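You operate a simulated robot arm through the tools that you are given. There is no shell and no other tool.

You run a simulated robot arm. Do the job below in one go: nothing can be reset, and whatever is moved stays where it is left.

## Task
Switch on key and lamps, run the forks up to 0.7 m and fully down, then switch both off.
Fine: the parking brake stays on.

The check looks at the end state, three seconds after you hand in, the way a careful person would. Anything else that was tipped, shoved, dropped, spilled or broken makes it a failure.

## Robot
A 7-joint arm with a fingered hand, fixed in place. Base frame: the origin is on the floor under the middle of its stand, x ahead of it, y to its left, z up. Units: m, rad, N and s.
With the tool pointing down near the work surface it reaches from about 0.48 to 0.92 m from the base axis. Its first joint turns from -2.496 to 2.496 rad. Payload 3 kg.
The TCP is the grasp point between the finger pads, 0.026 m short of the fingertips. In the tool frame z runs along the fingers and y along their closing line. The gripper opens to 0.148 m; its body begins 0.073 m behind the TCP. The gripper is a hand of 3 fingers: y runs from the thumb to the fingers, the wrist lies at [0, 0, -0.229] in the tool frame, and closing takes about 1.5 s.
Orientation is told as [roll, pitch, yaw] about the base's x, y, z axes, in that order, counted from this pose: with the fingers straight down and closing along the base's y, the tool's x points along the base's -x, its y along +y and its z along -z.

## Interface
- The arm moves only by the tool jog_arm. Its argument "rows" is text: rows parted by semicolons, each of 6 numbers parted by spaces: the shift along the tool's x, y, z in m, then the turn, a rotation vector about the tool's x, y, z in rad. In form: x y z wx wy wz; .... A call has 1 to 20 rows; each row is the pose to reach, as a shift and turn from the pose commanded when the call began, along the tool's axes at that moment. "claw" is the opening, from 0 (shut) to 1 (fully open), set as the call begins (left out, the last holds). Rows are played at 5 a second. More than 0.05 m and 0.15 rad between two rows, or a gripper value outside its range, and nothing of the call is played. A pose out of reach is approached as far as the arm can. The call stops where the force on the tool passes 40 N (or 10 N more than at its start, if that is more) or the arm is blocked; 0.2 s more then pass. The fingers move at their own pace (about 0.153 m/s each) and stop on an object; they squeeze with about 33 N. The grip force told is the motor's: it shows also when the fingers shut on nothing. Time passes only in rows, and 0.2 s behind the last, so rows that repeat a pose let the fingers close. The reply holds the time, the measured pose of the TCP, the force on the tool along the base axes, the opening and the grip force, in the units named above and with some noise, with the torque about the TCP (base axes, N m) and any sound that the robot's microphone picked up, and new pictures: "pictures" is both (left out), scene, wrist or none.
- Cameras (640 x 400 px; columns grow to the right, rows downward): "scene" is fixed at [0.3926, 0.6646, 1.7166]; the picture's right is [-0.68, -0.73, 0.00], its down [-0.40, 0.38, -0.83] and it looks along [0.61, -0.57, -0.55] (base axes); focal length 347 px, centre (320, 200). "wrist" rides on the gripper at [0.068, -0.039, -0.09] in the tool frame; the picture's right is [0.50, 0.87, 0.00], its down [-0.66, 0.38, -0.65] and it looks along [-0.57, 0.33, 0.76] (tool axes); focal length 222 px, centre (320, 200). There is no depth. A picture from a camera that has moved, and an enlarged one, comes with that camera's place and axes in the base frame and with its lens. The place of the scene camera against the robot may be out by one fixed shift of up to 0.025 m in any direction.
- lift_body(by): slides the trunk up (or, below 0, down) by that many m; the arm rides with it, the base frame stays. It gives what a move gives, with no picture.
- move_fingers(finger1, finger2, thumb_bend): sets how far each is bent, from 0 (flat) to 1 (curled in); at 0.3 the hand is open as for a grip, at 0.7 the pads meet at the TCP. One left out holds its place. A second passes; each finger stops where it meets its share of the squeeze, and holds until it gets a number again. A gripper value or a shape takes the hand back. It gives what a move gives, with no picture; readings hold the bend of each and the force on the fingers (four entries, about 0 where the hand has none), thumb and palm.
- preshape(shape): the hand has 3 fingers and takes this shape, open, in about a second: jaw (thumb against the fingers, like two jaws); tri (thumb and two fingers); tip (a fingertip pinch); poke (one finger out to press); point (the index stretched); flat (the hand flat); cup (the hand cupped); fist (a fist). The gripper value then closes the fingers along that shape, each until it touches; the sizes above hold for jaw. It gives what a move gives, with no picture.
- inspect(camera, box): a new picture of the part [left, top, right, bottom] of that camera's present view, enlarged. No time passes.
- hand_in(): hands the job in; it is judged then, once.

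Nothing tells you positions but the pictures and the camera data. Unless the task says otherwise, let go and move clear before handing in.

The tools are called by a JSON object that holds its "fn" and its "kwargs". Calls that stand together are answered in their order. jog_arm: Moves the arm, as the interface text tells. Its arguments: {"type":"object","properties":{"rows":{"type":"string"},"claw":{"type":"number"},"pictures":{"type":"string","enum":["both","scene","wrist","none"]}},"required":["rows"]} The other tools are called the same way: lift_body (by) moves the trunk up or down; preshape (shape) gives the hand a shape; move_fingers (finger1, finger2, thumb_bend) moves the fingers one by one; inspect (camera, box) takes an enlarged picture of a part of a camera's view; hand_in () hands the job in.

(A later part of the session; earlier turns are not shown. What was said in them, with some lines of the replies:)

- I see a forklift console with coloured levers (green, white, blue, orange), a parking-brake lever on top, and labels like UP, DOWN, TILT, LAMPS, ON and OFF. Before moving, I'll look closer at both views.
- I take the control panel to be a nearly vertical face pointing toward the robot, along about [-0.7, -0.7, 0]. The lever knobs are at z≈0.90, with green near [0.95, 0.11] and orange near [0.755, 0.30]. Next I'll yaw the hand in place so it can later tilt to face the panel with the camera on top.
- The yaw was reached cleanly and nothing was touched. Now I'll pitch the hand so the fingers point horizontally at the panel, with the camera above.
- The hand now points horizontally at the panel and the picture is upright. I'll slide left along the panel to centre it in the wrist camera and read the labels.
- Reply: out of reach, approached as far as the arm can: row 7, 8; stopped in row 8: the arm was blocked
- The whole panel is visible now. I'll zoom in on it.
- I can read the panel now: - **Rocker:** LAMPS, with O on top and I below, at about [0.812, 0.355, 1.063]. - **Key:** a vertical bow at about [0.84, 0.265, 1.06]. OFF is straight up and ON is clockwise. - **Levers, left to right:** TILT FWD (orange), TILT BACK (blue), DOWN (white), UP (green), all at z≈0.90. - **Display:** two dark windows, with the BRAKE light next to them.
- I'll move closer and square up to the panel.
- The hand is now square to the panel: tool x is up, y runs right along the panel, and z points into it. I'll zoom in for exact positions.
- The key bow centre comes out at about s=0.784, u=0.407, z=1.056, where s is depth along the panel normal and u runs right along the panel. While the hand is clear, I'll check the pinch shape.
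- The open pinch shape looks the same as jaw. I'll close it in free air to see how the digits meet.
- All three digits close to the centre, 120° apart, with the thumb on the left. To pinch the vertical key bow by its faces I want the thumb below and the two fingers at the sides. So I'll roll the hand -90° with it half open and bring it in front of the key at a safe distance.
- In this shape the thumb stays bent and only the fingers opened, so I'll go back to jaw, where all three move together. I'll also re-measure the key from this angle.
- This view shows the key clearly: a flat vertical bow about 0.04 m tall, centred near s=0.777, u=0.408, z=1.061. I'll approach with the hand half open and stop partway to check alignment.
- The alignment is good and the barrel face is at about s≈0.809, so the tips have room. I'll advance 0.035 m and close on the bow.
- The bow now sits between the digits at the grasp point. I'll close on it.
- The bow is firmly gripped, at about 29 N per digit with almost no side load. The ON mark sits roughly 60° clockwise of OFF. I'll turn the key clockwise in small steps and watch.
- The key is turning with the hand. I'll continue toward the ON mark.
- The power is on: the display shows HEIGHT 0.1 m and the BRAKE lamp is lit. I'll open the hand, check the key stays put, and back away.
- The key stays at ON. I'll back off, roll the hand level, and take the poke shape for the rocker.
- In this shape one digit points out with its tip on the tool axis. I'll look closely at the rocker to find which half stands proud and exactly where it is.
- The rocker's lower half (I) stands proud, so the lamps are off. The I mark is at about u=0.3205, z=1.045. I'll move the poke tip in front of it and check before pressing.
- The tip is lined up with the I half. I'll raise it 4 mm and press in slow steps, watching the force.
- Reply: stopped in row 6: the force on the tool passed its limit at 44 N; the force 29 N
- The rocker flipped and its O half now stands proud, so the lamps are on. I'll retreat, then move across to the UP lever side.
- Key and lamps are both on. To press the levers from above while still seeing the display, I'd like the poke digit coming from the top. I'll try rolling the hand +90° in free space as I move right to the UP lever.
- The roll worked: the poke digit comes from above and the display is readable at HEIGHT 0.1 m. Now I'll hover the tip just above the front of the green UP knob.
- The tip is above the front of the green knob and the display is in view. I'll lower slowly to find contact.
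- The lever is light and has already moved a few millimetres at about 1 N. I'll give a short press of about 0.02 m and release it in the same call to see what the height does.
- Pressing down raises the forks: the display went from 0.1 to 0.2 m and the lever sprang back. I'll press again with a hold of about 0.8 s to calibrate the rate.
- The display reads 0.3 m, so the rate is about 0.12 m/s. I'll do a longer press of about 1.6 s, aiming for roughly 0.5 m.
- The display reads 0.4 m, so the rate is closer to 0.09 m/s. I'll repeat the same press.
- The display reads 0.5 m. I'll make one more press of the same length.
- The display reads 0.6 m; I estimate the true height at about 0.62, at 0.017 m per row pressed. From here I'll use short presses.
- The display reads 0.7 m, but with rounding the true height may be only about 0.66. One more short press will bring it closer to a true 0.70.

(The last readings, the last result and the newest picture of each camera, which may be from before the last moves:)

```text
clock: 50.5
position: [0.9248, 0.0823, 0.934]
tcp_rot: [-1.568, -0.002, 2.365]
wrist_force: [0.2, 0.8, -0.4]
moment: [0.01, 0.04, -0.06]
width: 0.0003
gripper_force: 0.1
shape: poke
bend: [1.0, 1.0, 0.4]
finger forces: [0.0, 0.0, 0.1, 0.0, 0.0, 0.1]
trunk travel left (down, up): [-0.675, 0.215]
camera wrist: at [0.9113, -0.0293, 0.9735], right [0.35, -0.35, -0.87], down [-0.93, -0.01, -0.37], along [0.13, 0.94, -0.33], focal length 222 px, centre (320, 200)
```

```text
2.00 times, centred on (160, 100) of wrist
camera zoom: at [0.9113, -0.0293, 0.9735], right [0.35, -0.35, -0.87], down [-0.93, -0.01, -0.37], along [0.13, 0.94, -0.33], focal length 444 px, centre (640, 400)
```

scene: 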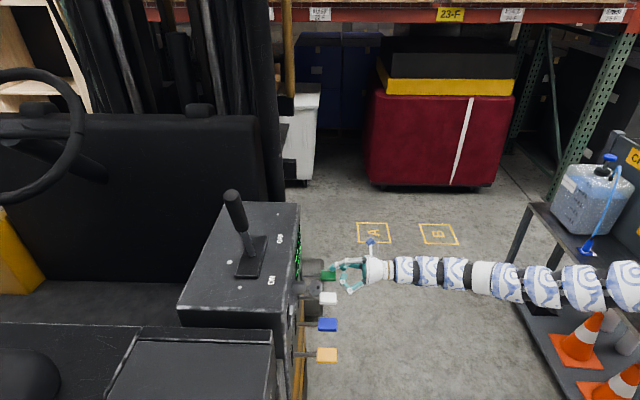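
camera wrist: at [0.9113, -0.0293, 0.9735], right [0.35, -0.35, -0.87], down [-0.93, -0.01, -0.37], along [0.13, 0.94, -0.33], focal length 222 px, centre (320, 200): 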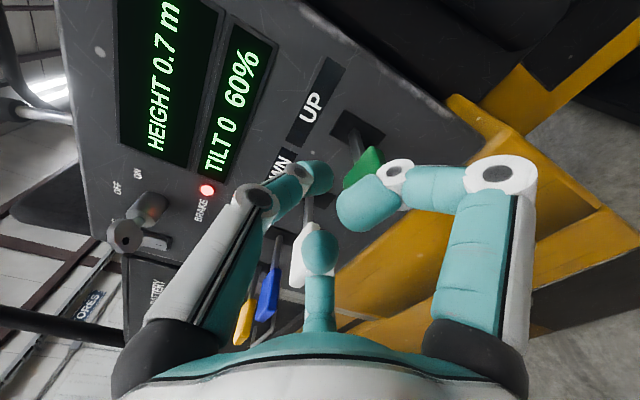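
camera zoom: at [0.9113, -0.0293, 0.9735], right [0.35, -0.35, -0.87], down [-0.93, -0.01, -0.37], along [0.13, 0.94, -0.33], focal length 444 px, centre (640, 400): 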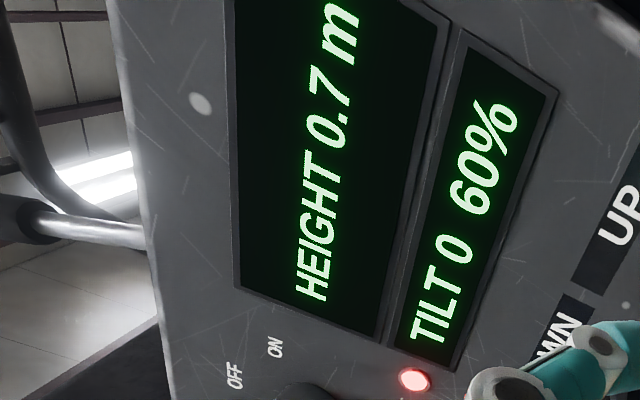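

The forks are at 0.7 m. Now I'll raise the tip, shift left one lever pitch to the white DOWN knob, and hover over it.

{"fn": "jog_arm", "kwargs": {"rows": "0 -0.02 0 0 0 0; -0.01 -0.035 0 0 0 0; -0.04 -0.035 0 0 0 0; -0.07 -0.035 0 0 0 0; -0.088 -0.03 0 0 0 0; -0.088 -0.01 0 0 0 0; -0.088 0 0 0 0 0; -0.088 0 0 0 0 0"}}

{"fn": "inspect", "kwargs": {"camera": "scene", "box": [290, 230, 410, 310]}}

{"fn": "inspect", "kwargs": {"camera": "wrist", "box": [60, 0, 440, 240]}}

```text
clock: 52.3
position: [0.8638, 0.1455, 0.9354]
tcp_rot: [-1.57, -0.002, 2.363]
wrist_force: [0.3, -0.1, 0.3]
moment: [-0.01, 0.01, 0.0]
width: 0.0
gripper_force: 0.1
shape: poke
bend: [1.0, 1.0, 0.4]
finger forces: [0.1, 0.1, 0.1, 0.1, 0.0, 0.0]
trunk travel left (down, up): [-0.675, 0.215]
camera wrist: at [0.8488, 0.0325, 0.9739], right [0.35, -0.35, -0.87], down [-0.93, 0.0, -0.38], along [0.13, 0.94, -0.33], focal length 222 px, centre (320, 200)
```

scene: 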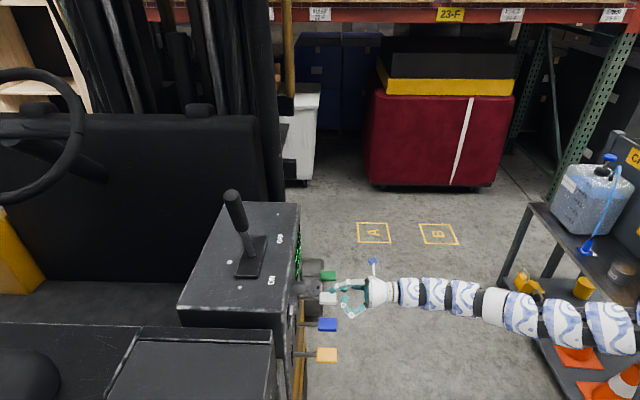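
wrist: 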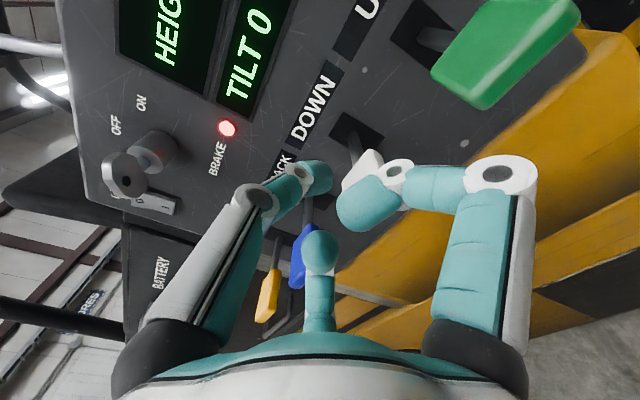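

```text
5.00 times, centred on (350, 270) of scene
camera zoom: at [0.3926, 0.6646, 1.7166], right [-0.68, -0.73, 0.0], down [-0.4, 0.38, -0.83], along [0.61, -0.57, -0.55], focal length 1733 px, centre (170, -150)
```

zoom: 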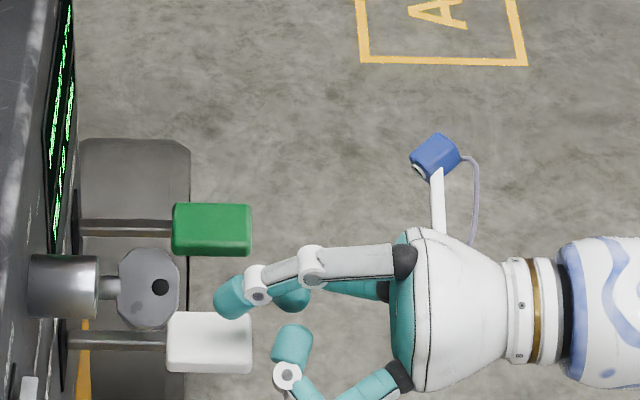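

```text
1.67 times, centred on (250, 120) of wrist
camera zoom: at [0.8488, 0.0325, 0.9739], right [0.35, -0.35, -0.87], down [-0.93, 0.0, -0.38], along [0.13, 0.94, -0.33], focal length 370 px, centre (437, 333)
```

zoom: 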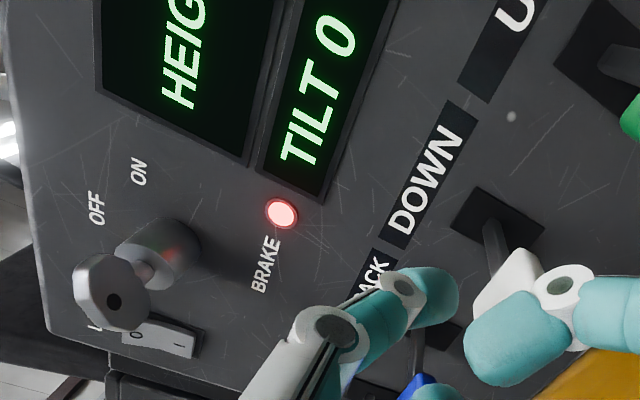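

The tip is over the white DOWN knob. I'll press and hold for a full call of about 4 s, checking how the reading and scene respond.

{"fn": "jog_arm", "kwargs": {"rows": "0 0.03 0 0 0 0; 0 0.05 0 0 0 0; 0 0.05 0 0 0 0; 0 0.05 0 0 0 0; 0 0.05 0 0 0 0; 0 0.05 0 0 0 0; 0 0.05 0 0 0 0; 0 0.05 0 0 0 0; 0 0.05 0 0 0 0; 0 0.05 0 0 0 0; 0 0.05 0 0 0 0; 0 0.05 0 0 0 0; 0 0.05 0 0 0 0; 0 0.05 0 0 0 0; 0 0.05 0 0 0 0; 0 0.05 0 0 0 0; 0 0.05 0 0 0 0; 0 0.05 0 0 0 0; 0 0.05 0 0 0 0; 0 0.05 0 0 0 0"}}

{"fn": "inspect", "kwargs": {"camera": "scene", "box": [290, 230, 410, 310]}}

```text
clock: 56.5
position: [0.8633, 0.1441, 0.8861]
tcp_rot: [-1.57, 0.0, 2.362]
wrist_force: [0.9, 0.7, 1.9]
moment: [0.05, -0.02, -0.01]
width: 0.0001
gripper_force: 0.0
shape: poke
bend: [1.0, 1.0, 0.39]
finger forces: [0.0, 0.1, 0.0, 0.1, 2.3, 0.0]
trunk travel left (down, up): [-0.675, 0.215]
camera wrist: at [0.8486, 0.0316, 0.9248], right [0.35, -0.35, -0.87], down [-0.93, -0.01, -0.38], along [0.13, 0.94, -0.33], focal length 222 px, centre (320, 200)
```

scene: 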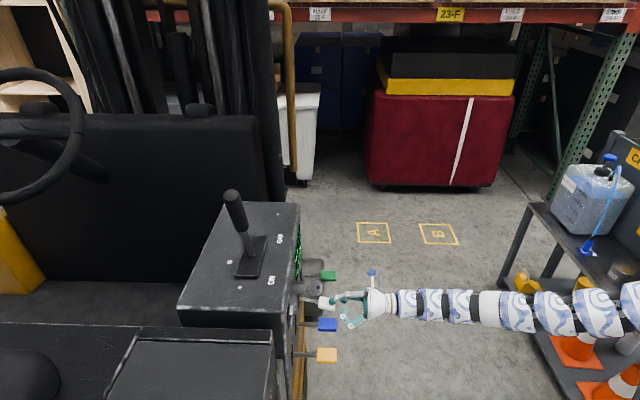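
wrist: 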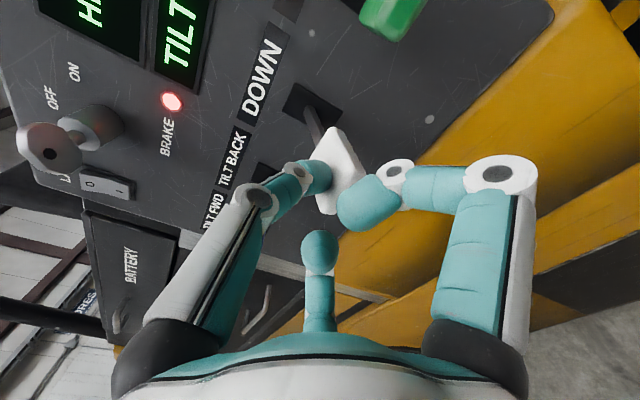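

```text
5.00 times, centred on (350, 270) of scene
camera zoom: at [0.3926, 0.6646, 1.7166], right [-0.68, -0.73, 0.0], down [-0.4, 0.38, -0.83], along [0.61, -0.57, -0.55], focal length 1733 px, centre (170, -150)
```

zoom: 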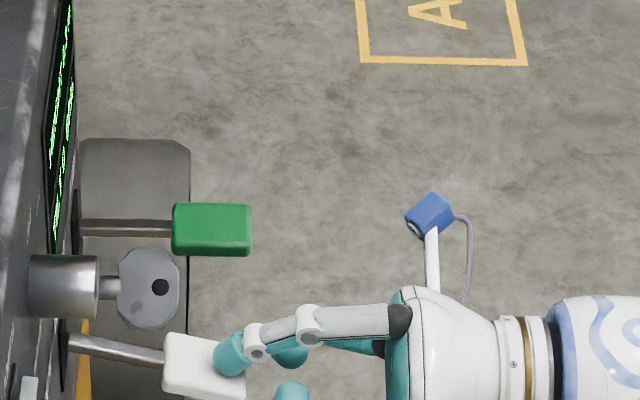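

The forks are coming down; the yellow backrest has dropped back into view. I'll keep holding.

{"fn": "jog_arm", "kwargs": {"rows": "0 0 0 0 0 0; 0 0 0 0 0 0; 0 0 0 0 0 0; 0 0 0 0 0 0; 0 0 0 0 0 0; 0 0 0 0 0 0; 0 0 0 0 0 0; 0 0 0 0 0 0; 0 0 0 0 0 0; 0 0 0 0 0 0; 0 0 0 0 0 0; 0 0 0 0 0 0; 0 0 0 0 0 0; 0 0 0 0 0 0; 0 0 0 0 0 0; 0 0 0 0 0 0; 0 0 0 0 0 0; 0 0 0 0 0 0; 0 0 0 0 0 0; 0 0 0 0 0 0", "pictures": "scene"}}

{"fn": "jog_arm", "kwargs": {"rows": "0 0 0 0 0 0; 0 0 0 0 0 0; 0 0 0 0 0 0; 0 0 0 0 0 0; 0 0 0 0 0 0; 0 0 0 0 0 0; 0 0 0 0 0 0; 0 0 0 0 0 0; 0 0 0 0 0 0; 0 0 0 0 0 0", "pictures": "scene"}}

```text
clock: 60.7
position: [0.8643, 0.1429, 0.8864]
tcp_rot: [-1.569, -0.001, 2.363]
wrist_force: [-0.7, 0.1, 2.0]
moment: [0.03, 0.01, 0.01]
width: 0.0
gripper_force: 0.0
shape: poke
bend: [1.0, 1.0, 0.39]
finger forces: [0.0, 0.1, 0.0, 0.1, 2.3, 0.0]
trunk travel left (down, up): [-0.675, 0.215]
```

scene: 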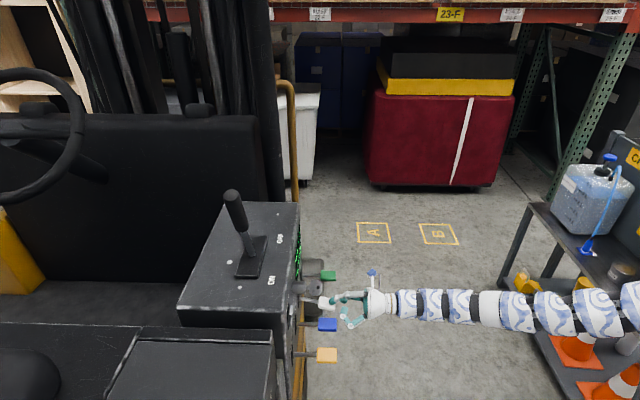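

```text
clock: 62.9
position: [0.8632, 0.1432, 0.8864]
tcp_rot: [-1.57, -0.001, 2.363]
wrist_force: [0.6, -1.1, 1.9]
moment: [0.04, -0.03, -0.04]
width: 0.0
gripper_force: 0.1
shape: poke
bend: [1.0, 1.0, 0.39]
finger forces: [0.1, 0.1, 0.1, 0.0, 2.2, 0.0]
trunk travel left (down, up): [-0.675, 0.215]
```

scene: 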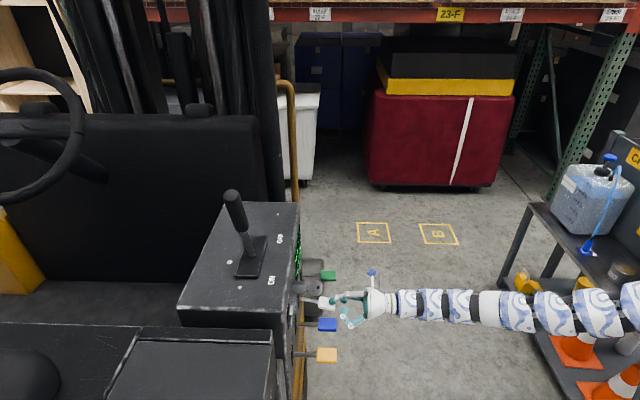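

The backrest stopped moving between the last two pictures, and it sits lower than at the start, so the forks look bottomed out. I'll release, rise, and shift right to read the display.

{"fn": "jog_arm", "kwargs": {"rows": "0 -0.02 0 0 0 0; 0 -0.05 0 0 0 0; 0 -0.09 0 0 0 0; 0.02 -0.11 -0.02 0 0 0; 0.05 -0.12 -0.03 0 0 0; 0.088 -0.12 -0.03 0 0 0; 0.088 -0.12 -0.03 0 0 0"}}

{"fn": "inspect", "kwargs": {"camera": "wrist", "box": [100, 0, 480, 240]}}

{"fn": "inspect", "kwargs": {"camera": "scene", "box": [270, 230, 390, 340]}}

```text
clock: 64.5
position: [0.9063, 0.061, 1.0066]
tcp_rot: [-1.569, -0.004, 2.364]
wrist_force: [0.0, 0.3, -1.0]
moment: [0.02, -0.01, 0.01]
width: 0.0
gripper_force: 0.0
shape: poke
bend: [1.0, 1.0, 0.4]
finger forces: [0.0, 0.0, 0.0, 0.1, 0.0, 0.0]
trunk travel left (down, up): [-0.675, 0.215]
camera wrist: at [0.8909, -0.0508, 1.0449], right [0.35, -0.35, -0.87], down [-0.93, -0.01, -0.38], along [0.13, 0.94, -0.33], focal length 222 px, centre (320, 200)
```

scene: 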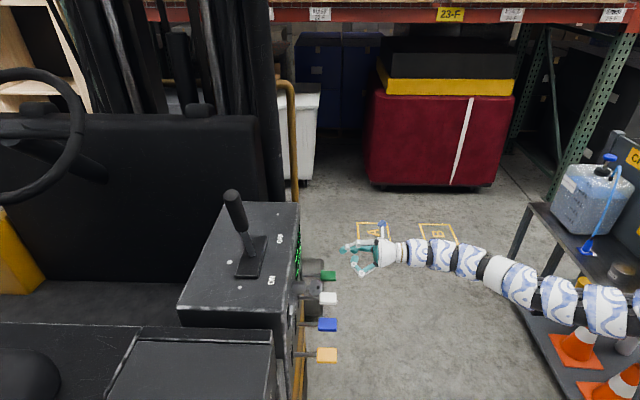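
wrist: 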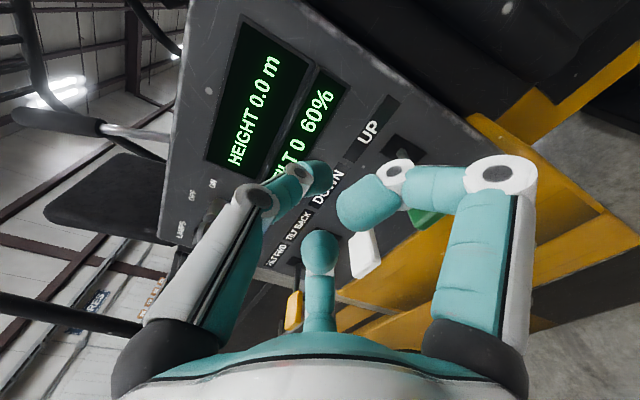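

```text
1.67 times, centred on (290, 120) of wrist
camera zoom: at [0.8909, -0.0508, 1.0449], right [0.35, -0.35, -0.87], down [-0.93, -0.01, -0.38], along [0.13, 0.94, -0.33], focal length 370 px, centre (370, 333)
```

zoom: 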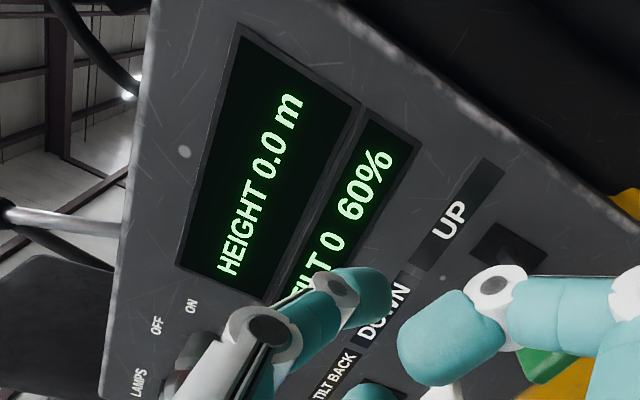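

```text
3.64 times, centred on (330, 285) of scene
camera zoom: at [0.3926, 0.6646, 1.7166], right [-0.68, -0.73, 0.0], down [-0.4, 0.38, -0.83], along [0.61, -0.57, -0.55], focal length 1260 px, centre (284, -109)
```

zoom: 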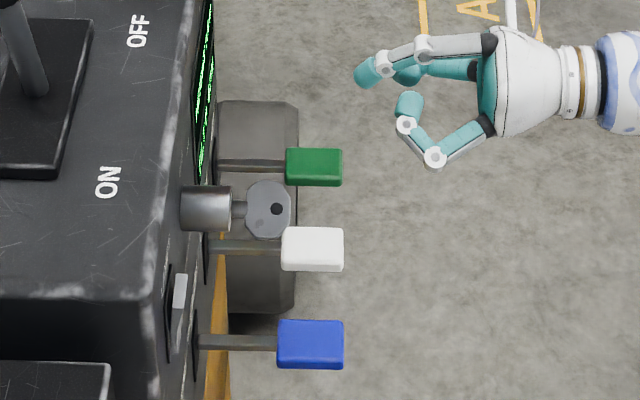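

The display reads HEIGHT 0.0 m, so the forks are fully down. Next is lamps off: I'll roll back to level while moving left to face the O half of the rocker.

{"fn": "jog_arm", "kwargs": {"rows": "-0.01986 -0.00457 -0.015 0 0 -0.1122; -0.03971 -0.00914 -0.03 0 0 -0.2244; -0.05957 -0.01371 -0.044 0 0 -0.3366; -0.07943 -0.01829 -0.044 0 0 -0.4489; -0.09929 -0.02286 -0.044 0 0 -0.5611; -0.11914 -0.02743 -0.044 0 0 -0.6733; -0.139 -0.032 -0.044 0 0 -0.7855; -0.15886 -0.03657 -0.044 0 0 -0.8977; -0.17871 -0.04114 -0.044 0 0 -1.0099; -0.19857 -0.04571 -0.044 0 0 -1.1221; -0.21843 -0.05029 -0.044 0 0 -1.2344; -0.23829 -0.05486 -0.044 0 0 -1.3466; -0.25814 -0.05943 -0.044 0 0 -1.4588; -0.278 -0.064 -0.044 0 0 -1.571; -0.278 -0.064 -0.044 0 0 -1.571"}}

{"fn": "inspect", "kwargs": {"camera": "wrist", "box": [200, 0, 480, 200]}}

```text
clock: 67.7
position: [0.6766, 0.2257, 1.0704]
tcp_rot: [-0.312, 1.57, -2.661]
wrist_force: [0.2, 0.0, 0.3]
moment: [-0.02, 0.04, 0.0]
width: 0.0
gripper_force: 0.1
shape: poke
bend: [1.0, 1.0, 0.4]
finger forces: [0.0, 0.0, 0.0, 0.1, 0.0, 0.0]
trunk travel left (down, up): [-0.675, 0.215]
camera wrist: at [0.5859, 0.1879, 1.1371], right [0.62, -0.61, 0.5], down [-0.19, -0.73, -0.65], along [0.76, 0.31, -0.57], focal length 222 px, centre (320, 200)
```

scene: 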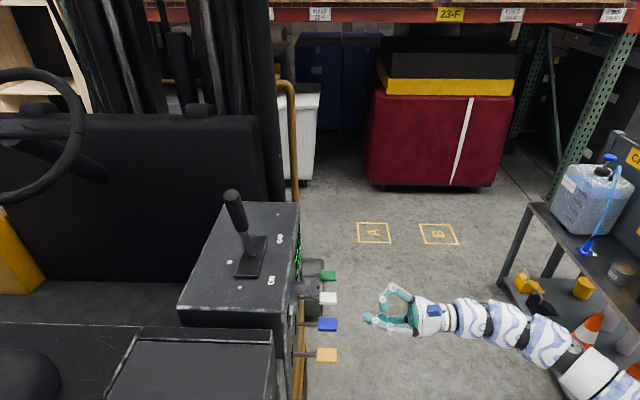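
wrist: 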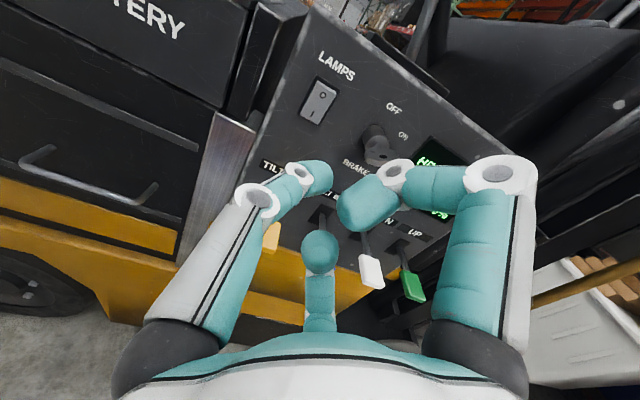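

```text
2.00 times, centred on (340, 100) of wrist
camera zoom: at [0.5859, 0.1879, 1.1371], right [0.62, -0.61, 0.5], down [-0.19, -0.73, -0.65], along [0.76, 0.31, -0.57], focal length 444 px, centre (280, 400)
```

zoom: 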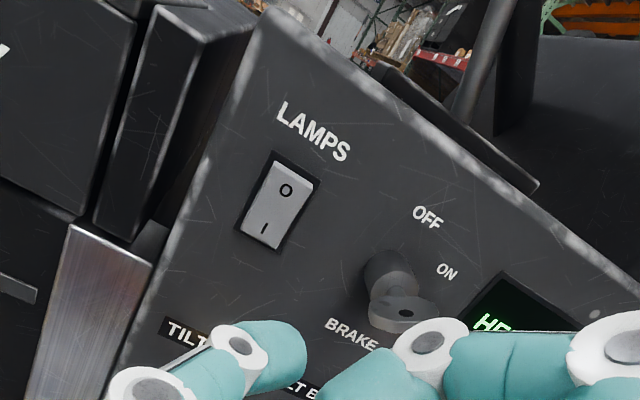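

I'm aligned with the rocker and the O mark is at about u=0.323, z=1.072. I'll advance and press O slowly.

{"fn": "jog_arm", "kwargs": {"rows": "0.0015 0.0025 0.04 0 0 0; 0.0015 0.0025 0.08 0 0 0; 0.0015 0.0025 0.12 0 0 0; 0.0015 0.0025 0.14 0 0 0; 0.0015 0.0025 0.148 0 0 0; 0.0015 0.0025 0.152 0 0 0; 0.0015 0.0025 0.156 0 0 0; 0.0015 0.0025 0.16 0 0 0; 0.0015 0.0025 0.164 0 0 0; 0.0015 0.0025 0.168 0 0 0"}}

{"fn": "inspect", "kwargs": {"camera": "wrist", "box": [220, 80, 420, 240]}}

{"fn": "inspect", "kwargs": {"camera": "scene", "box": [260, 250, 380, 340]}}

```text
clock: 69.8
position: [0.7908, 0.3402, 1.074]
tcp_rot: [-1.649, 1.566, 2.283]
wrist_force: [-31.1, -18.2, 4.6]
moment: [-0.08, 0.08, -0.01]
width: 0.0
gripper_force: 0.0
shape: poke
bend: [1.0, 1.0, 0.92]
finger forces: [0.0, 0.0, 0.1, 0.0, 35.8, 0.0]
trunk travel left (down, up): [-0.675, 0.215]
stopped in row 10: the force on the tool passed its limit at 44 N (the readings are from after the stop); the commanded pose is now the measured one
camera wrist: at [0.6996, 0.3018, 1.1408], right [0.62, -0.61, 0.5], down [-0.19, -0.73, -0.66], along [0.76, 0.31, -0.57], focal length 222 px, centre (320, 200)
```

scene: 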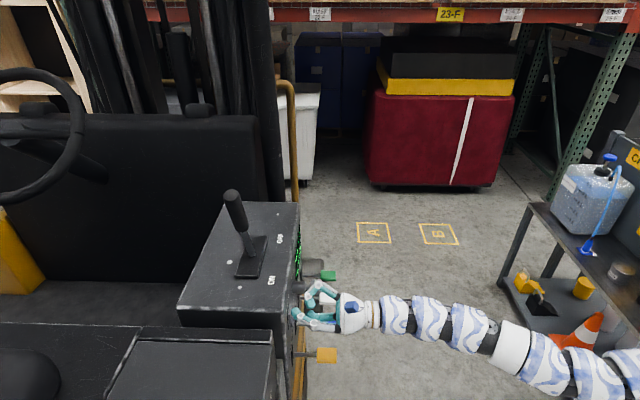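
wrist: 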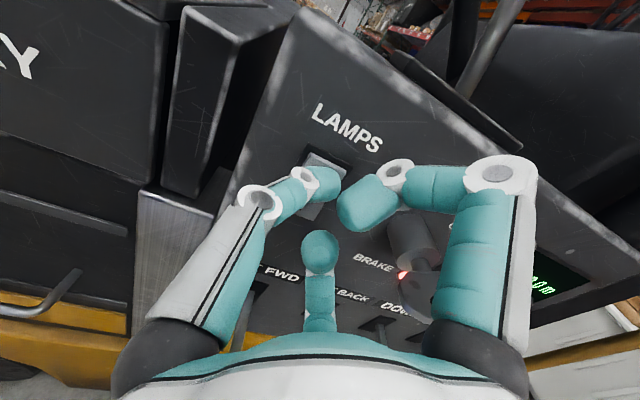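

```text
2.50 times, centred on (320, 160) of wrist
camera zoom: at [0.6996, 0.3018, 1.1408], right [0.62, -0.61, 0.5], down [-0.19, -0.73, -0.66], along [0.76, 0.31, -0.57], focal length 555 px, centre (320, 300)
```

zoom: 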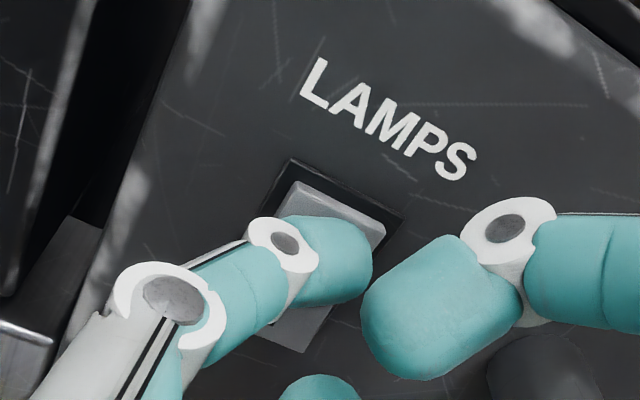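

```text
4.44 times, centred on (320, 295) of scene
camera zoom: at [0.3926, 0.6646, 1.7166], right [-0.68, -0.73, 0.0], down [-0.4, 0.38, -0.83], along [0.61, -0.57, -0.55], focal length 1540 px, centre (320, -222)
```

zoom: 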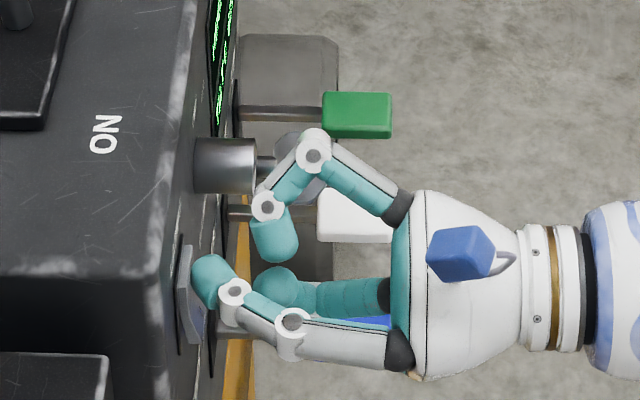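

That press reached 44 N. I'll retreat straight back and verify the rocker state.

{"fn": "jog_arm", "kwargs": {"rows": "0 0 -0.03 0 0 0; 0 0 -0.07 0 0 0; 0 0 -0.11 0 0 0; 0 0 -0.15 0 0 0; 0 0 -0.15 0 0 0"}}

{"fn": "inspect", "kwargs": {"camera": "wrist", "box": [260, 40, 460, 180]}}

{"fn": "inspect", "kwargs": {"camera": "scene", "box": [280, 270, 340, 350]}}

```text
clock: 71.0
position: [0.6865, 0.2344, 1.0714]
tcp_rot: [-0.727, 1.567, -3.074]
wrist_force: [-0.6, 0.1, 0.0]
moment: [0.0, 0.03, 0.0]
width: 0.0
gripper_force: 0.0
shape: poke
bend: [1.0, 1.0, 0.4]
finger forces: [0.0, 0.1, 0.1, 0.0, 0.0, 0.1]
trunk travel left (down, up): [-0.675, 0.215]
camera wrist: at [0.597, 0.197, 1.139], right [0.62, -0.61, 0.5], down [-0.19, -0.73, -0.65], along [0.76, 0.31, -0.57], focal length 222 px, centre (320, 200)
```

scene: 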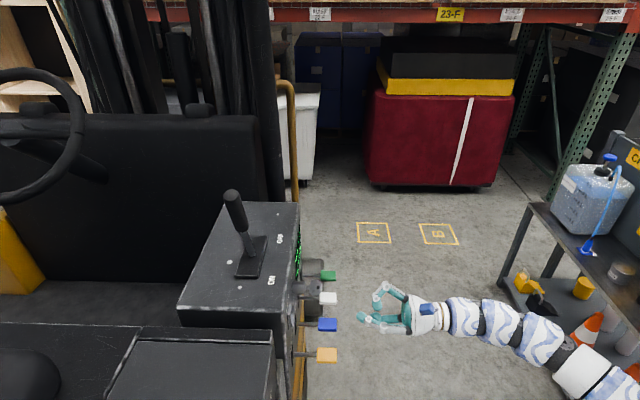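
wrist: 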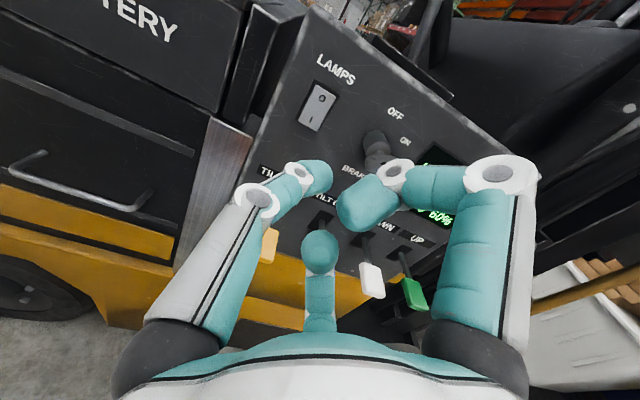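

```text
2.86 times, centred on (360, 110) of wrist
camera zoom: at [0.597, 0.197, 1.139], right [0.62, -0.61, 0.5], down [-0.19, -0.73, -0.65], along [0.76, 0.31, -0.57], focal length 635 px, centre (206, 457)
```

zoom: 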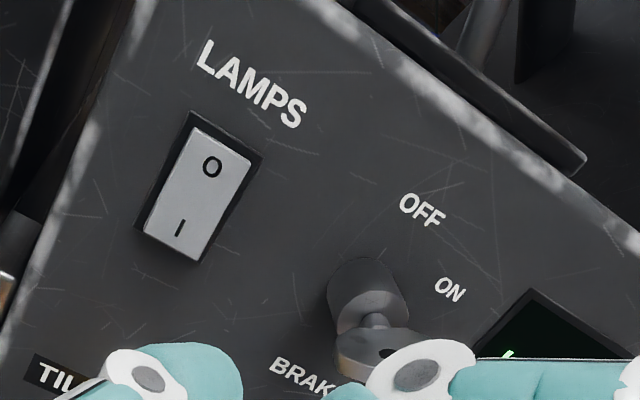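

```text
5.00 times, centred on (310, 310) of scene
camera zoom: at [0.3926, 0.6646, 1.7166], right [-0.68, -0.73, 0.0], down [-0.4, 0.38, -0.83], along [0.61, -0.57, -0.55], focal length 1733 px, centre (370, -350)
```

zoom: 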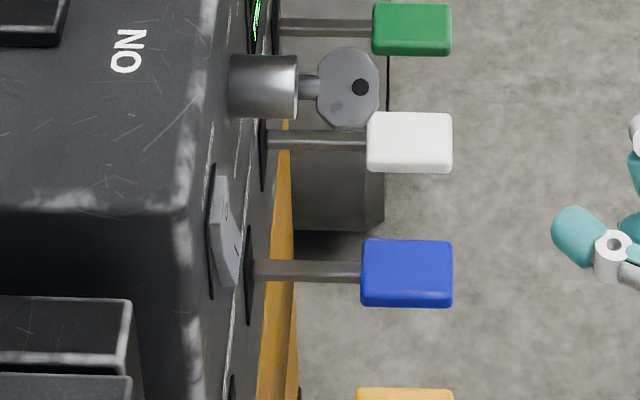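

The rocker is back in its original off state, with I proud again. Next I'll open the jaw and roll to match the key's current angle, lining up in front of it.

{"fn": "preshape", "kwargs": {"shape": "jaw"}}

{"fn": "jog_arm", "kwargs": {"rows": "-0.002 0.0176 0 0 0 -0.106; -0.004 0.0352 0 0 0 -0.212; -0.007 0.0528 0 0 0 -0.318; -0.009 0.0704 0 0 0 -0.424; -0.011 0.0885 0 0 0 -0.53; -0.011 0.0885 0.02 0 0 -0.53; -0.011 0.0885 0.05 0 0 -0.53; -0.011 0.0885 0.08 0 0 -0.53; -0.011 0.0885 0.08 0 0 -0.53", "claw": 0.6}}

{"fn": "inspect", "kwargs": {"camera": "wrist", "box": [200, 60, 440, 220]}}

{"fn": "inspect", "kwargs": {"camera": "scene", "box": [270, 220, 430, 320]}}

```text
clock: 71.9
position: [0.6867, 0.235, 1.0708]
tcp_rot: [-0.82, 1.566, 3.118]
wrist_force: [0.0, -0.2, -0.4]
moment: [0.01, -0.03, -0.02]
width: 0.1477
gripper_force: 0.1
shape: jaw
bend: [0.3, 0.3, 0.3]
finger forces: [0.0, 0.0, 0.0, 0.0, 0.0, 0.0]
trunk travel left (down, up): [-0.675, 0.215]
```

```text
clock: 73.9
position: [0.8075, 0.2299, 1.0587]
tcp_rot: [1.564, 1.043, -0.783]
wrist_force: [-0.4, 0.0, 0.2]
moment: [-0.04, -0.01, 0.02]
width: 0.0892
gripper_force: 0.0
shape: jaw
bend: [0.32, 0.32, 0.7]
finger forces: [0.0, 0.0, 0.0, 0.0, 0.0, 0.1]
trunk travel left (down, up): [-0.675, 0.215]
camera wrist: at [0.6957, 0.2122, 1.0979], right [0.36, -0.35, 0.87], down [0.01, -0.93, -0.37], along [0.93, 0.14, -0.33], focal length 222 px, centre (320, 200)
```

scene: 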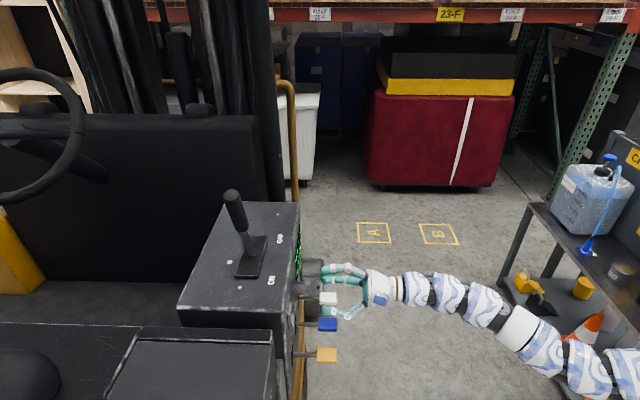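
wrist: 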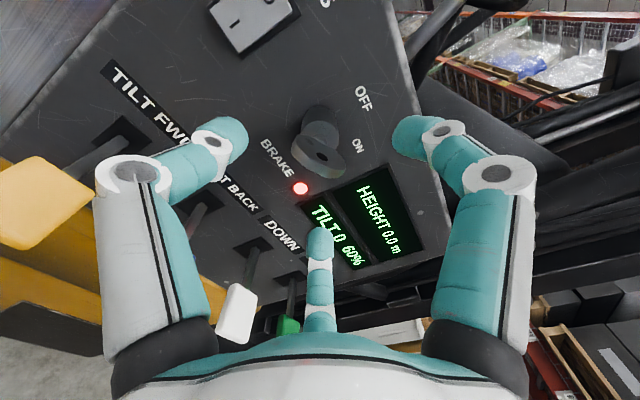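

```text
2.50 times, centred on (320, 140) of wrist
camera zoom: at [0.6957, 0.2122, 1.0979], right [0.36, -0.35, 0.87], down [0.01, -0.93, -0.37], along [0.93, 0.14, -0.33], focal length 555 px, centre (320, 350)
```

zoom: 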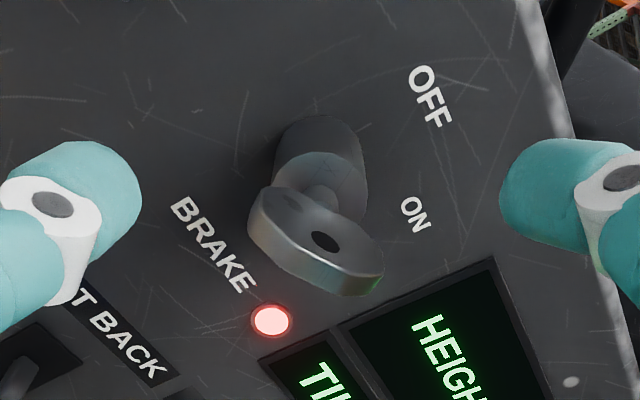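

```text
4.00 times, centred on (350, 270) of scene
camera zoom: at [0.3926, 0.6646, 1.7166], right [-0.68, -0.73, 0.0], down [-0.4, 0.38, -0.83], along [0.61, -0.57, -0.55], focal length 1386 px, centre (200, -80)
```

zoom: 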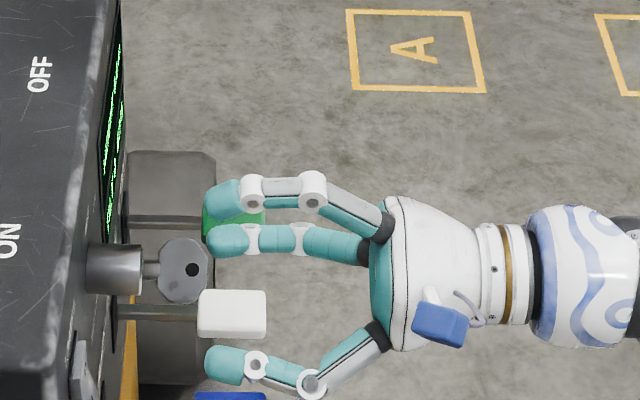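

The bow is centred between the digits, and the display confirms HEIGHT 0.0 m. I'll advance and grip the key.

{"fn": "jog_arm", "kwargs": {"rows": "0 0 0.013 0 0 0; 0 0 0.026 0 0 0; 0 0 0.037 0 0 0; 0 0 0.037 0 0 0", "pictures": "none"}}

{"fn": "jog_arm", "kwargs": {"rows": "0 0 0 0 0 0; 0 0 0 0 0 0; 0 0 0 0 0 0; 0 0 0 0 0 0; 0 0 0 0 0 0; 0 0 0 0 0 0; 0 0 0 0 0 0", "claw": 0.0, "pictures": "wrist"}}

{"fn": "inspect", "kwargs": {"camera": "wrist", "box": [200, 100, 440, 250]}}

```text
clock: 74.9
position: [0.8328, 0.2547, 1.0605]
tcp_rot: [1.567, 1.044, -0.781]
wrist_force: [-1.2, 0.9, -1.2]
moment: [-0.02, -0.03, -0.01]
width: 0.0892
gripper_force: 0.2
shape: jaw
bend: [0.32, 0.32, 0.7]
finger forces: [0.0, 0.0, 0.0, 0.0, 0.0, 0.0]
trunk travel left (down, up): [-0.675, 0.215]
```

```text
clock: 76.5
position: [0.8335, 0.2551, 1.0594]
tcp_rot: [1.562, 1.044, -0.782]
wrist_force: [3.8, 6.4, 0.8]
moment: [-0.01, -0.02, 0.03]
width: 0.0206
gripper_force: 32.9
shape: jaw
bend: [0.72, 0.7, 0.7]
finger forces: [27.2, 29.0, 0.1, 0.0, 29.5, 0.1]
trunk travel left (down, up): [-0.675, 0.215]
camera wrist: at [0.7224, 0.239, 1.0984], right [0.36, -0.35, 0.87], down [0.01, -0.93, -0.37], along [0.93, 0.14, -0.33], focal length 222 px, centre (320, 200)
```

wrist: 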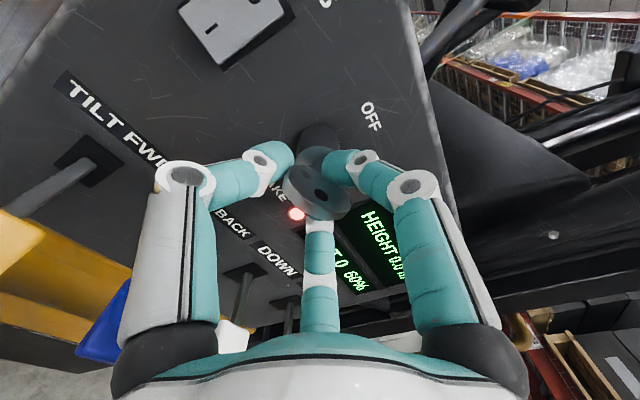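

```text
2.67 times, centred on (320, 175) of wrist
camera zoom: at [0.7224, 0.239, 1.0984], right [0.36, -0.35, 0.87], down [0.01, -0.93, -0.37], along [0.93, 0.14, -0.33], focal length 592 px, centre (320, 267)
```

zoom: 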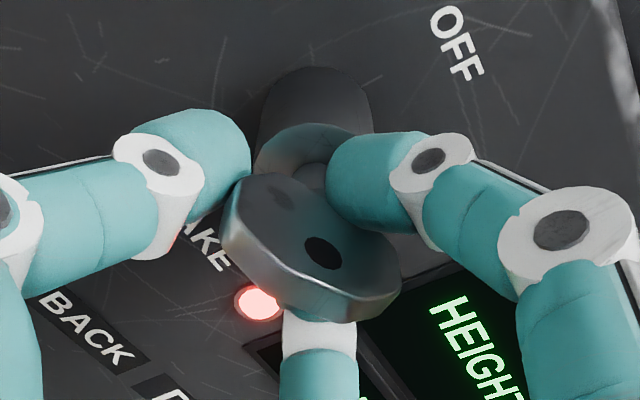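

The key is gripped as well as before. I'll turn it counter-clockwise back to OFF.

{"fn": "jog_arm", "kwargs": {"rows": "0 0 0 0 0 -0.08; 0 0 0 0 0 -0.16; 0 0 0 0 0 -0.24; 0 0 0 0 0 -0.32; 0 0 0 0 0 -0.4; 0 0 0 0 0 -0.48; 0 0 0 0 0 -0.56; 0 0 0 0 0 -0.64; 0 0 0 0 0 -0.72; 0 0 0 0 0 -0.8; 0 0 0 0 0 -0.88; 0 0 0 0 0 -0.96; 0 0 0 0 0 -1.045; 0 0 0 0 0 -1.045"}}

{"fn": "inspect", "kwargs": {"camera": "wrist", "box": [160, 60, 440, 260]}}

```text
clock: 79.5
position: [0.8327, 0.2555, 1.0606]
tcp_rot: [1.567, -0.004, -0.777]
wrist_force: [1.2, 9.9, 7.8]
moment: [0.27, 0.0, 0.13]
width: 0.0191
gripper_force: 33.0
shape: jaw
bend: [0.71, 0.7, 0.7]
finger forces: [32.5, 32.3, 0.0, 0.1, 25.6, 0.1]
trunk travel left (down, up): [-0.675, 0.215]
camera wrist: at [0.7218, 0.2387, 1.0206], right [-0.36, 0.35, 0.86], down [0.01, -0.92, 0.38], along [0.93, 0.14, 0.33], focal length 222 px, centre (320, 200)
```

scene: 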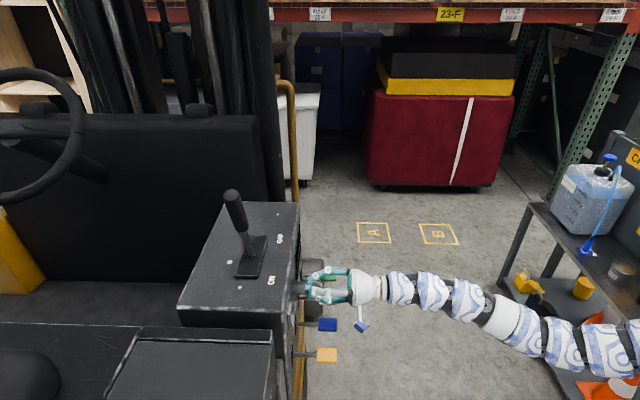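
wrist: 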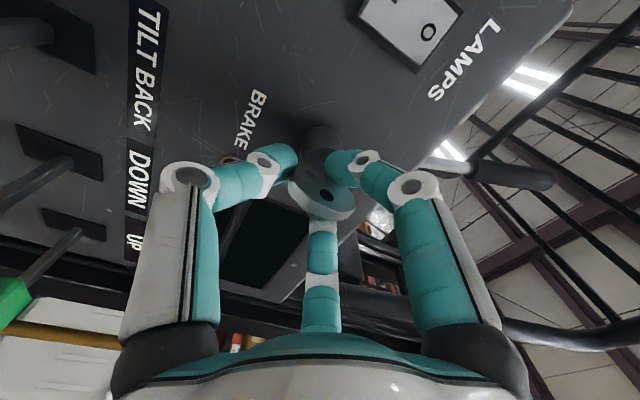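

```text
2.00 times, centred on (300, 160) of wrist
camera zoom: at [0.7218, 0.2387, 1.0206], right [-0.36, 0.35, 0.86], down [0.01, -0.92, 0.38], along [0.93, 0.14, 0.33], focal length 444 px, centre (360, 280)
```

zoom: 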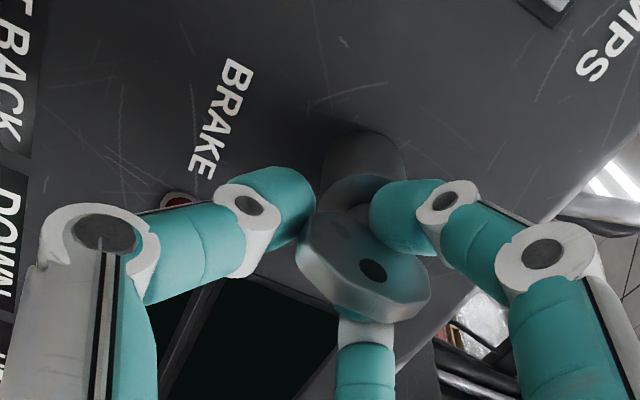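

The display is dark, so the key is off. I'll nudge slightly further to seat it, then release and check its angle.

{"fn": "jog_arm", "kwargs": {"rows": "0 0 0 0 0 -0.03; 0 0 0 0 0 -0.05; 0 0 0 0 0 -0.05", "pictures": "none"}}

{"fn": "jog_arm", "kwargs": {"rows": "0 0 0 0 0 0; 0 0 0 0 0 0; 0 0 0 0 0 0; 0 0 0 0 0 0", "claw": 0.6, "pictures": "wrist"}}

{"fn": "inspect", "kwargs": {"camera": "wrist", "box": [200, 80, 440, 230]}}

```text
clock: 80.3
position: [0.8319, 0.2563, 1.0599]
tcp_rot: [1.568, -0.05, -0.775]
wrist_force: [0.9, 10.8, 7.7]
moment: [0.33, 0.01, 0.13]
width: 0.0189
gripper_force: 33.1
shape: jaw
bend: [0.71, 0.7, 0.7]
finger forces: [30.8, 33.7, 0.1, 0.1, 26.3, 0.1]
trunk travel left (down, up): [-0.675, 0.215]
```

```text
clock: 81.3
position: [0.8335, 0.2561, 1.0594]
tcp_rot: [1.568, -0.049, -0.776]
wrist_force: [-0.8, -0.5, -0.2]
moment: [0.04, -0.02, 0.0]
width: 0.0881
gripper_force: 0.0
shape: jaw
bend: [0.32, 0.32, 0.7]
finger forces: [0.0, 0.0, 0.0, 0.0, 0.0, 0.0]
trunk travel left (down, up): [-0.675, 0.215]
camera wrist: at [0.7236, 0.2366, 1.0169], right [-0.39, 0.38, 0.84], down [0.0, -0.91, 0.41], along [0.92, 0.16, 0.35], focal length 222 px, centre (320, 200)
```

wrist: 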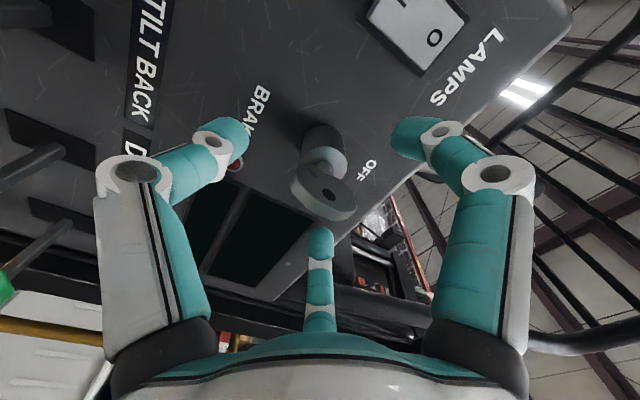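

```text
2.67 times, centred on (320, 155) of wrist
camera zoom: at [0.7236, 0.2366, 1.0169], right [-0.39, 0.38, 0.84], down [0.0, -0.91, 0.41], along [0.92, 0.16, 0.35], focal length 592 px, centre (320, 320)
```

zoom: 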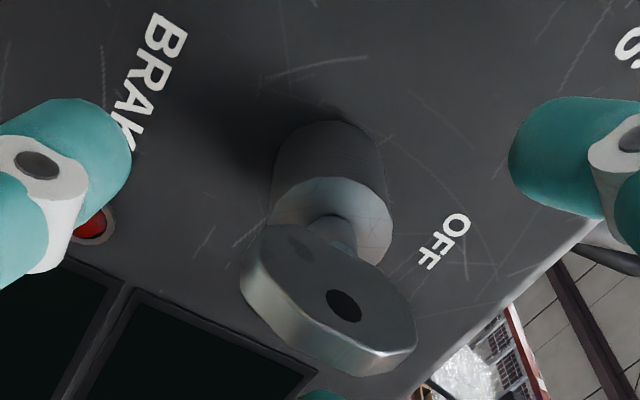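

The key rests at OFF and the displays are dark. I'll back straight out and do a last check of everything.

{"fn": "jog_arm", "kwargs": {"rows": "0 0 -0.02 0 0 0; 0 0 -0.05 0 0 0; 0 0 -0.08 0 0 0; 0 0 -0.11 0 0 0; 0 0 -0.14 0 0 0; 0 0 -0.14 0 0 0.12; 0 0 -0.14 0 0 0.26; 0 0 -0.14 0 0 0.4; 0 0 -0.14 0 0 0.54; 0 0 -0.14 0 0 0.68; 0 0 -0.14 0 0 0.82; 0 0 -0.14 0 0 0.96; 0 0 -0.14 0 0 1.1; 0 0 -0.14 0 0 1.24; 0 0 -0.14 0 0 1.38; 0 0 -0.14 0 0 1.52; 0 0 -0.14 0 0 1.62; 0 0 -0.14 0 0 1.62"}}

{"fn": "inspect", "kwargs": {"camera": "wrist", "box": [180, 0, 460, 280]}}

{"fn": "inspect", "kwargs": {"camera": "scene", "box": [170, 180, 370, 380]}}

```text
clock: 85.1
position: [0.7346, 0.1561, 1.0591]
tcp_rot: [0.1, 1.568, -2.248]
wrist_force: [0.1, 0.2, 0.0]
moment: [0.01, -0.01, -0.01]
width: 0.088
gripper_force: 0.1
shape: jaw
bend: [0.32, 0.32, 0.7]
finger forces: [0.0, 0.1, 0.0, 0.0, 0.1, 0.1]
trunk travel left (down, up): [-0.675, 0.215]
camera wrist: at [0.6446, 0.1185, 1.1274], right [0.62, -0.61, 0.5], down [-0.19, -0.73, -0.65], along [0.76, 0.31, -0.57], focal length 222 px, centre (320, 200)
```

scene: 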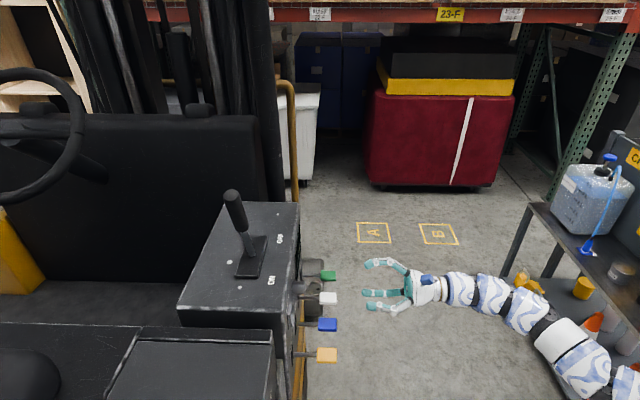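
wrist: 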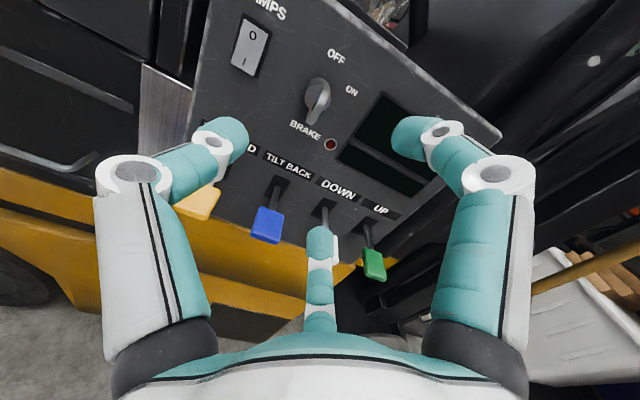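

```text
1.43 times, centred on (320, 140) of wrist
camera zoom: at [0.6446, 0.1185, 1.1274], right [0.62, -0.61, 0.5], down [-0.19, -0.73, -0.65], along [0.76, 0.31, -0.57], focal length 317 px, centre (320, 286)
```

zoom: 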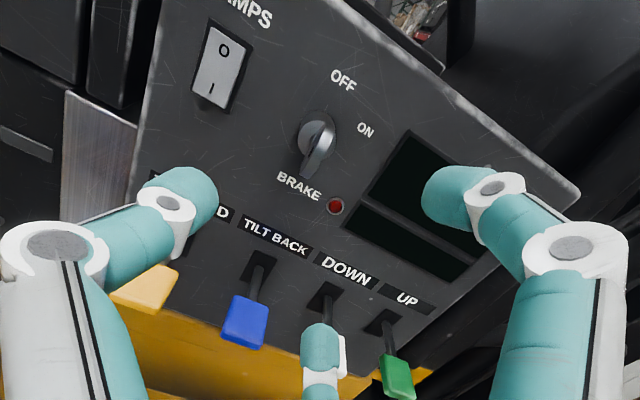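

```text
2.00 times, centred on (270, 280) of scene
camera zoom: at [0.3926, 0.6646, 1.7166], right [-0.68, -0.73, 0.0], down [-0.4, 0.38, -0.83], along [0.61, -0.57, -0.55], focal length 693 px, centre (420, 40)
```

zoom: 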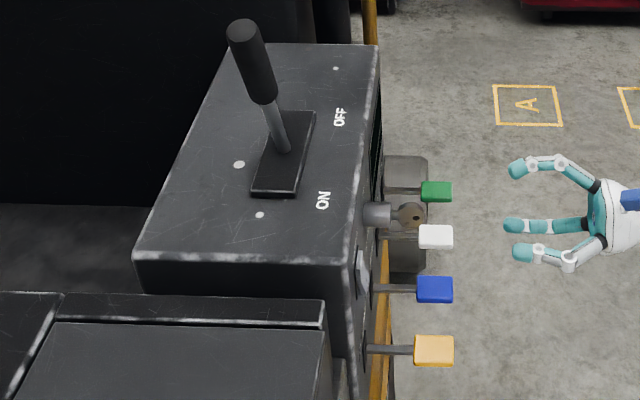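

Everything looks right for hand-in:
- **Key:** at OFF, with the displays dark.
- **Lamps:** rocker on O.
- **Forks:** went up to 0.7 m and back down to 0.0 m.
- **Levers and brake:** levers are in neutral, and the brake lever is where it was.

The hand is clear of the panel, so I'm handing in.

{"fn": "hand_in", "kwargs": {}}

```text
The job is handed in.
```

The job is done and handed in; I haven't seen the check's result. I turned the key and lamps on, raised the forks until the display read 0.7 m, and lowered them until it read 0.0 m. Then I switched the lamps and key off.

- **Height:** the display only shows tenths. At the first 0.7 m reading I gave one more short press to get nearer a true 0.70, and it still read 0.7 m.
- **Fully down:** I held the DOWN lever for about 10 s, until the backrest stopped moving.
- **End state:** the key rests at OFF with the displays dark. The lamp rocker is back on O and the levers are in neutral.
- **Brake and surroundings:** I never touched the parking brake, and its lever looks unchanged. In the last pictures nothing else looked moved, though the arm hid part of the shelf with the cones.
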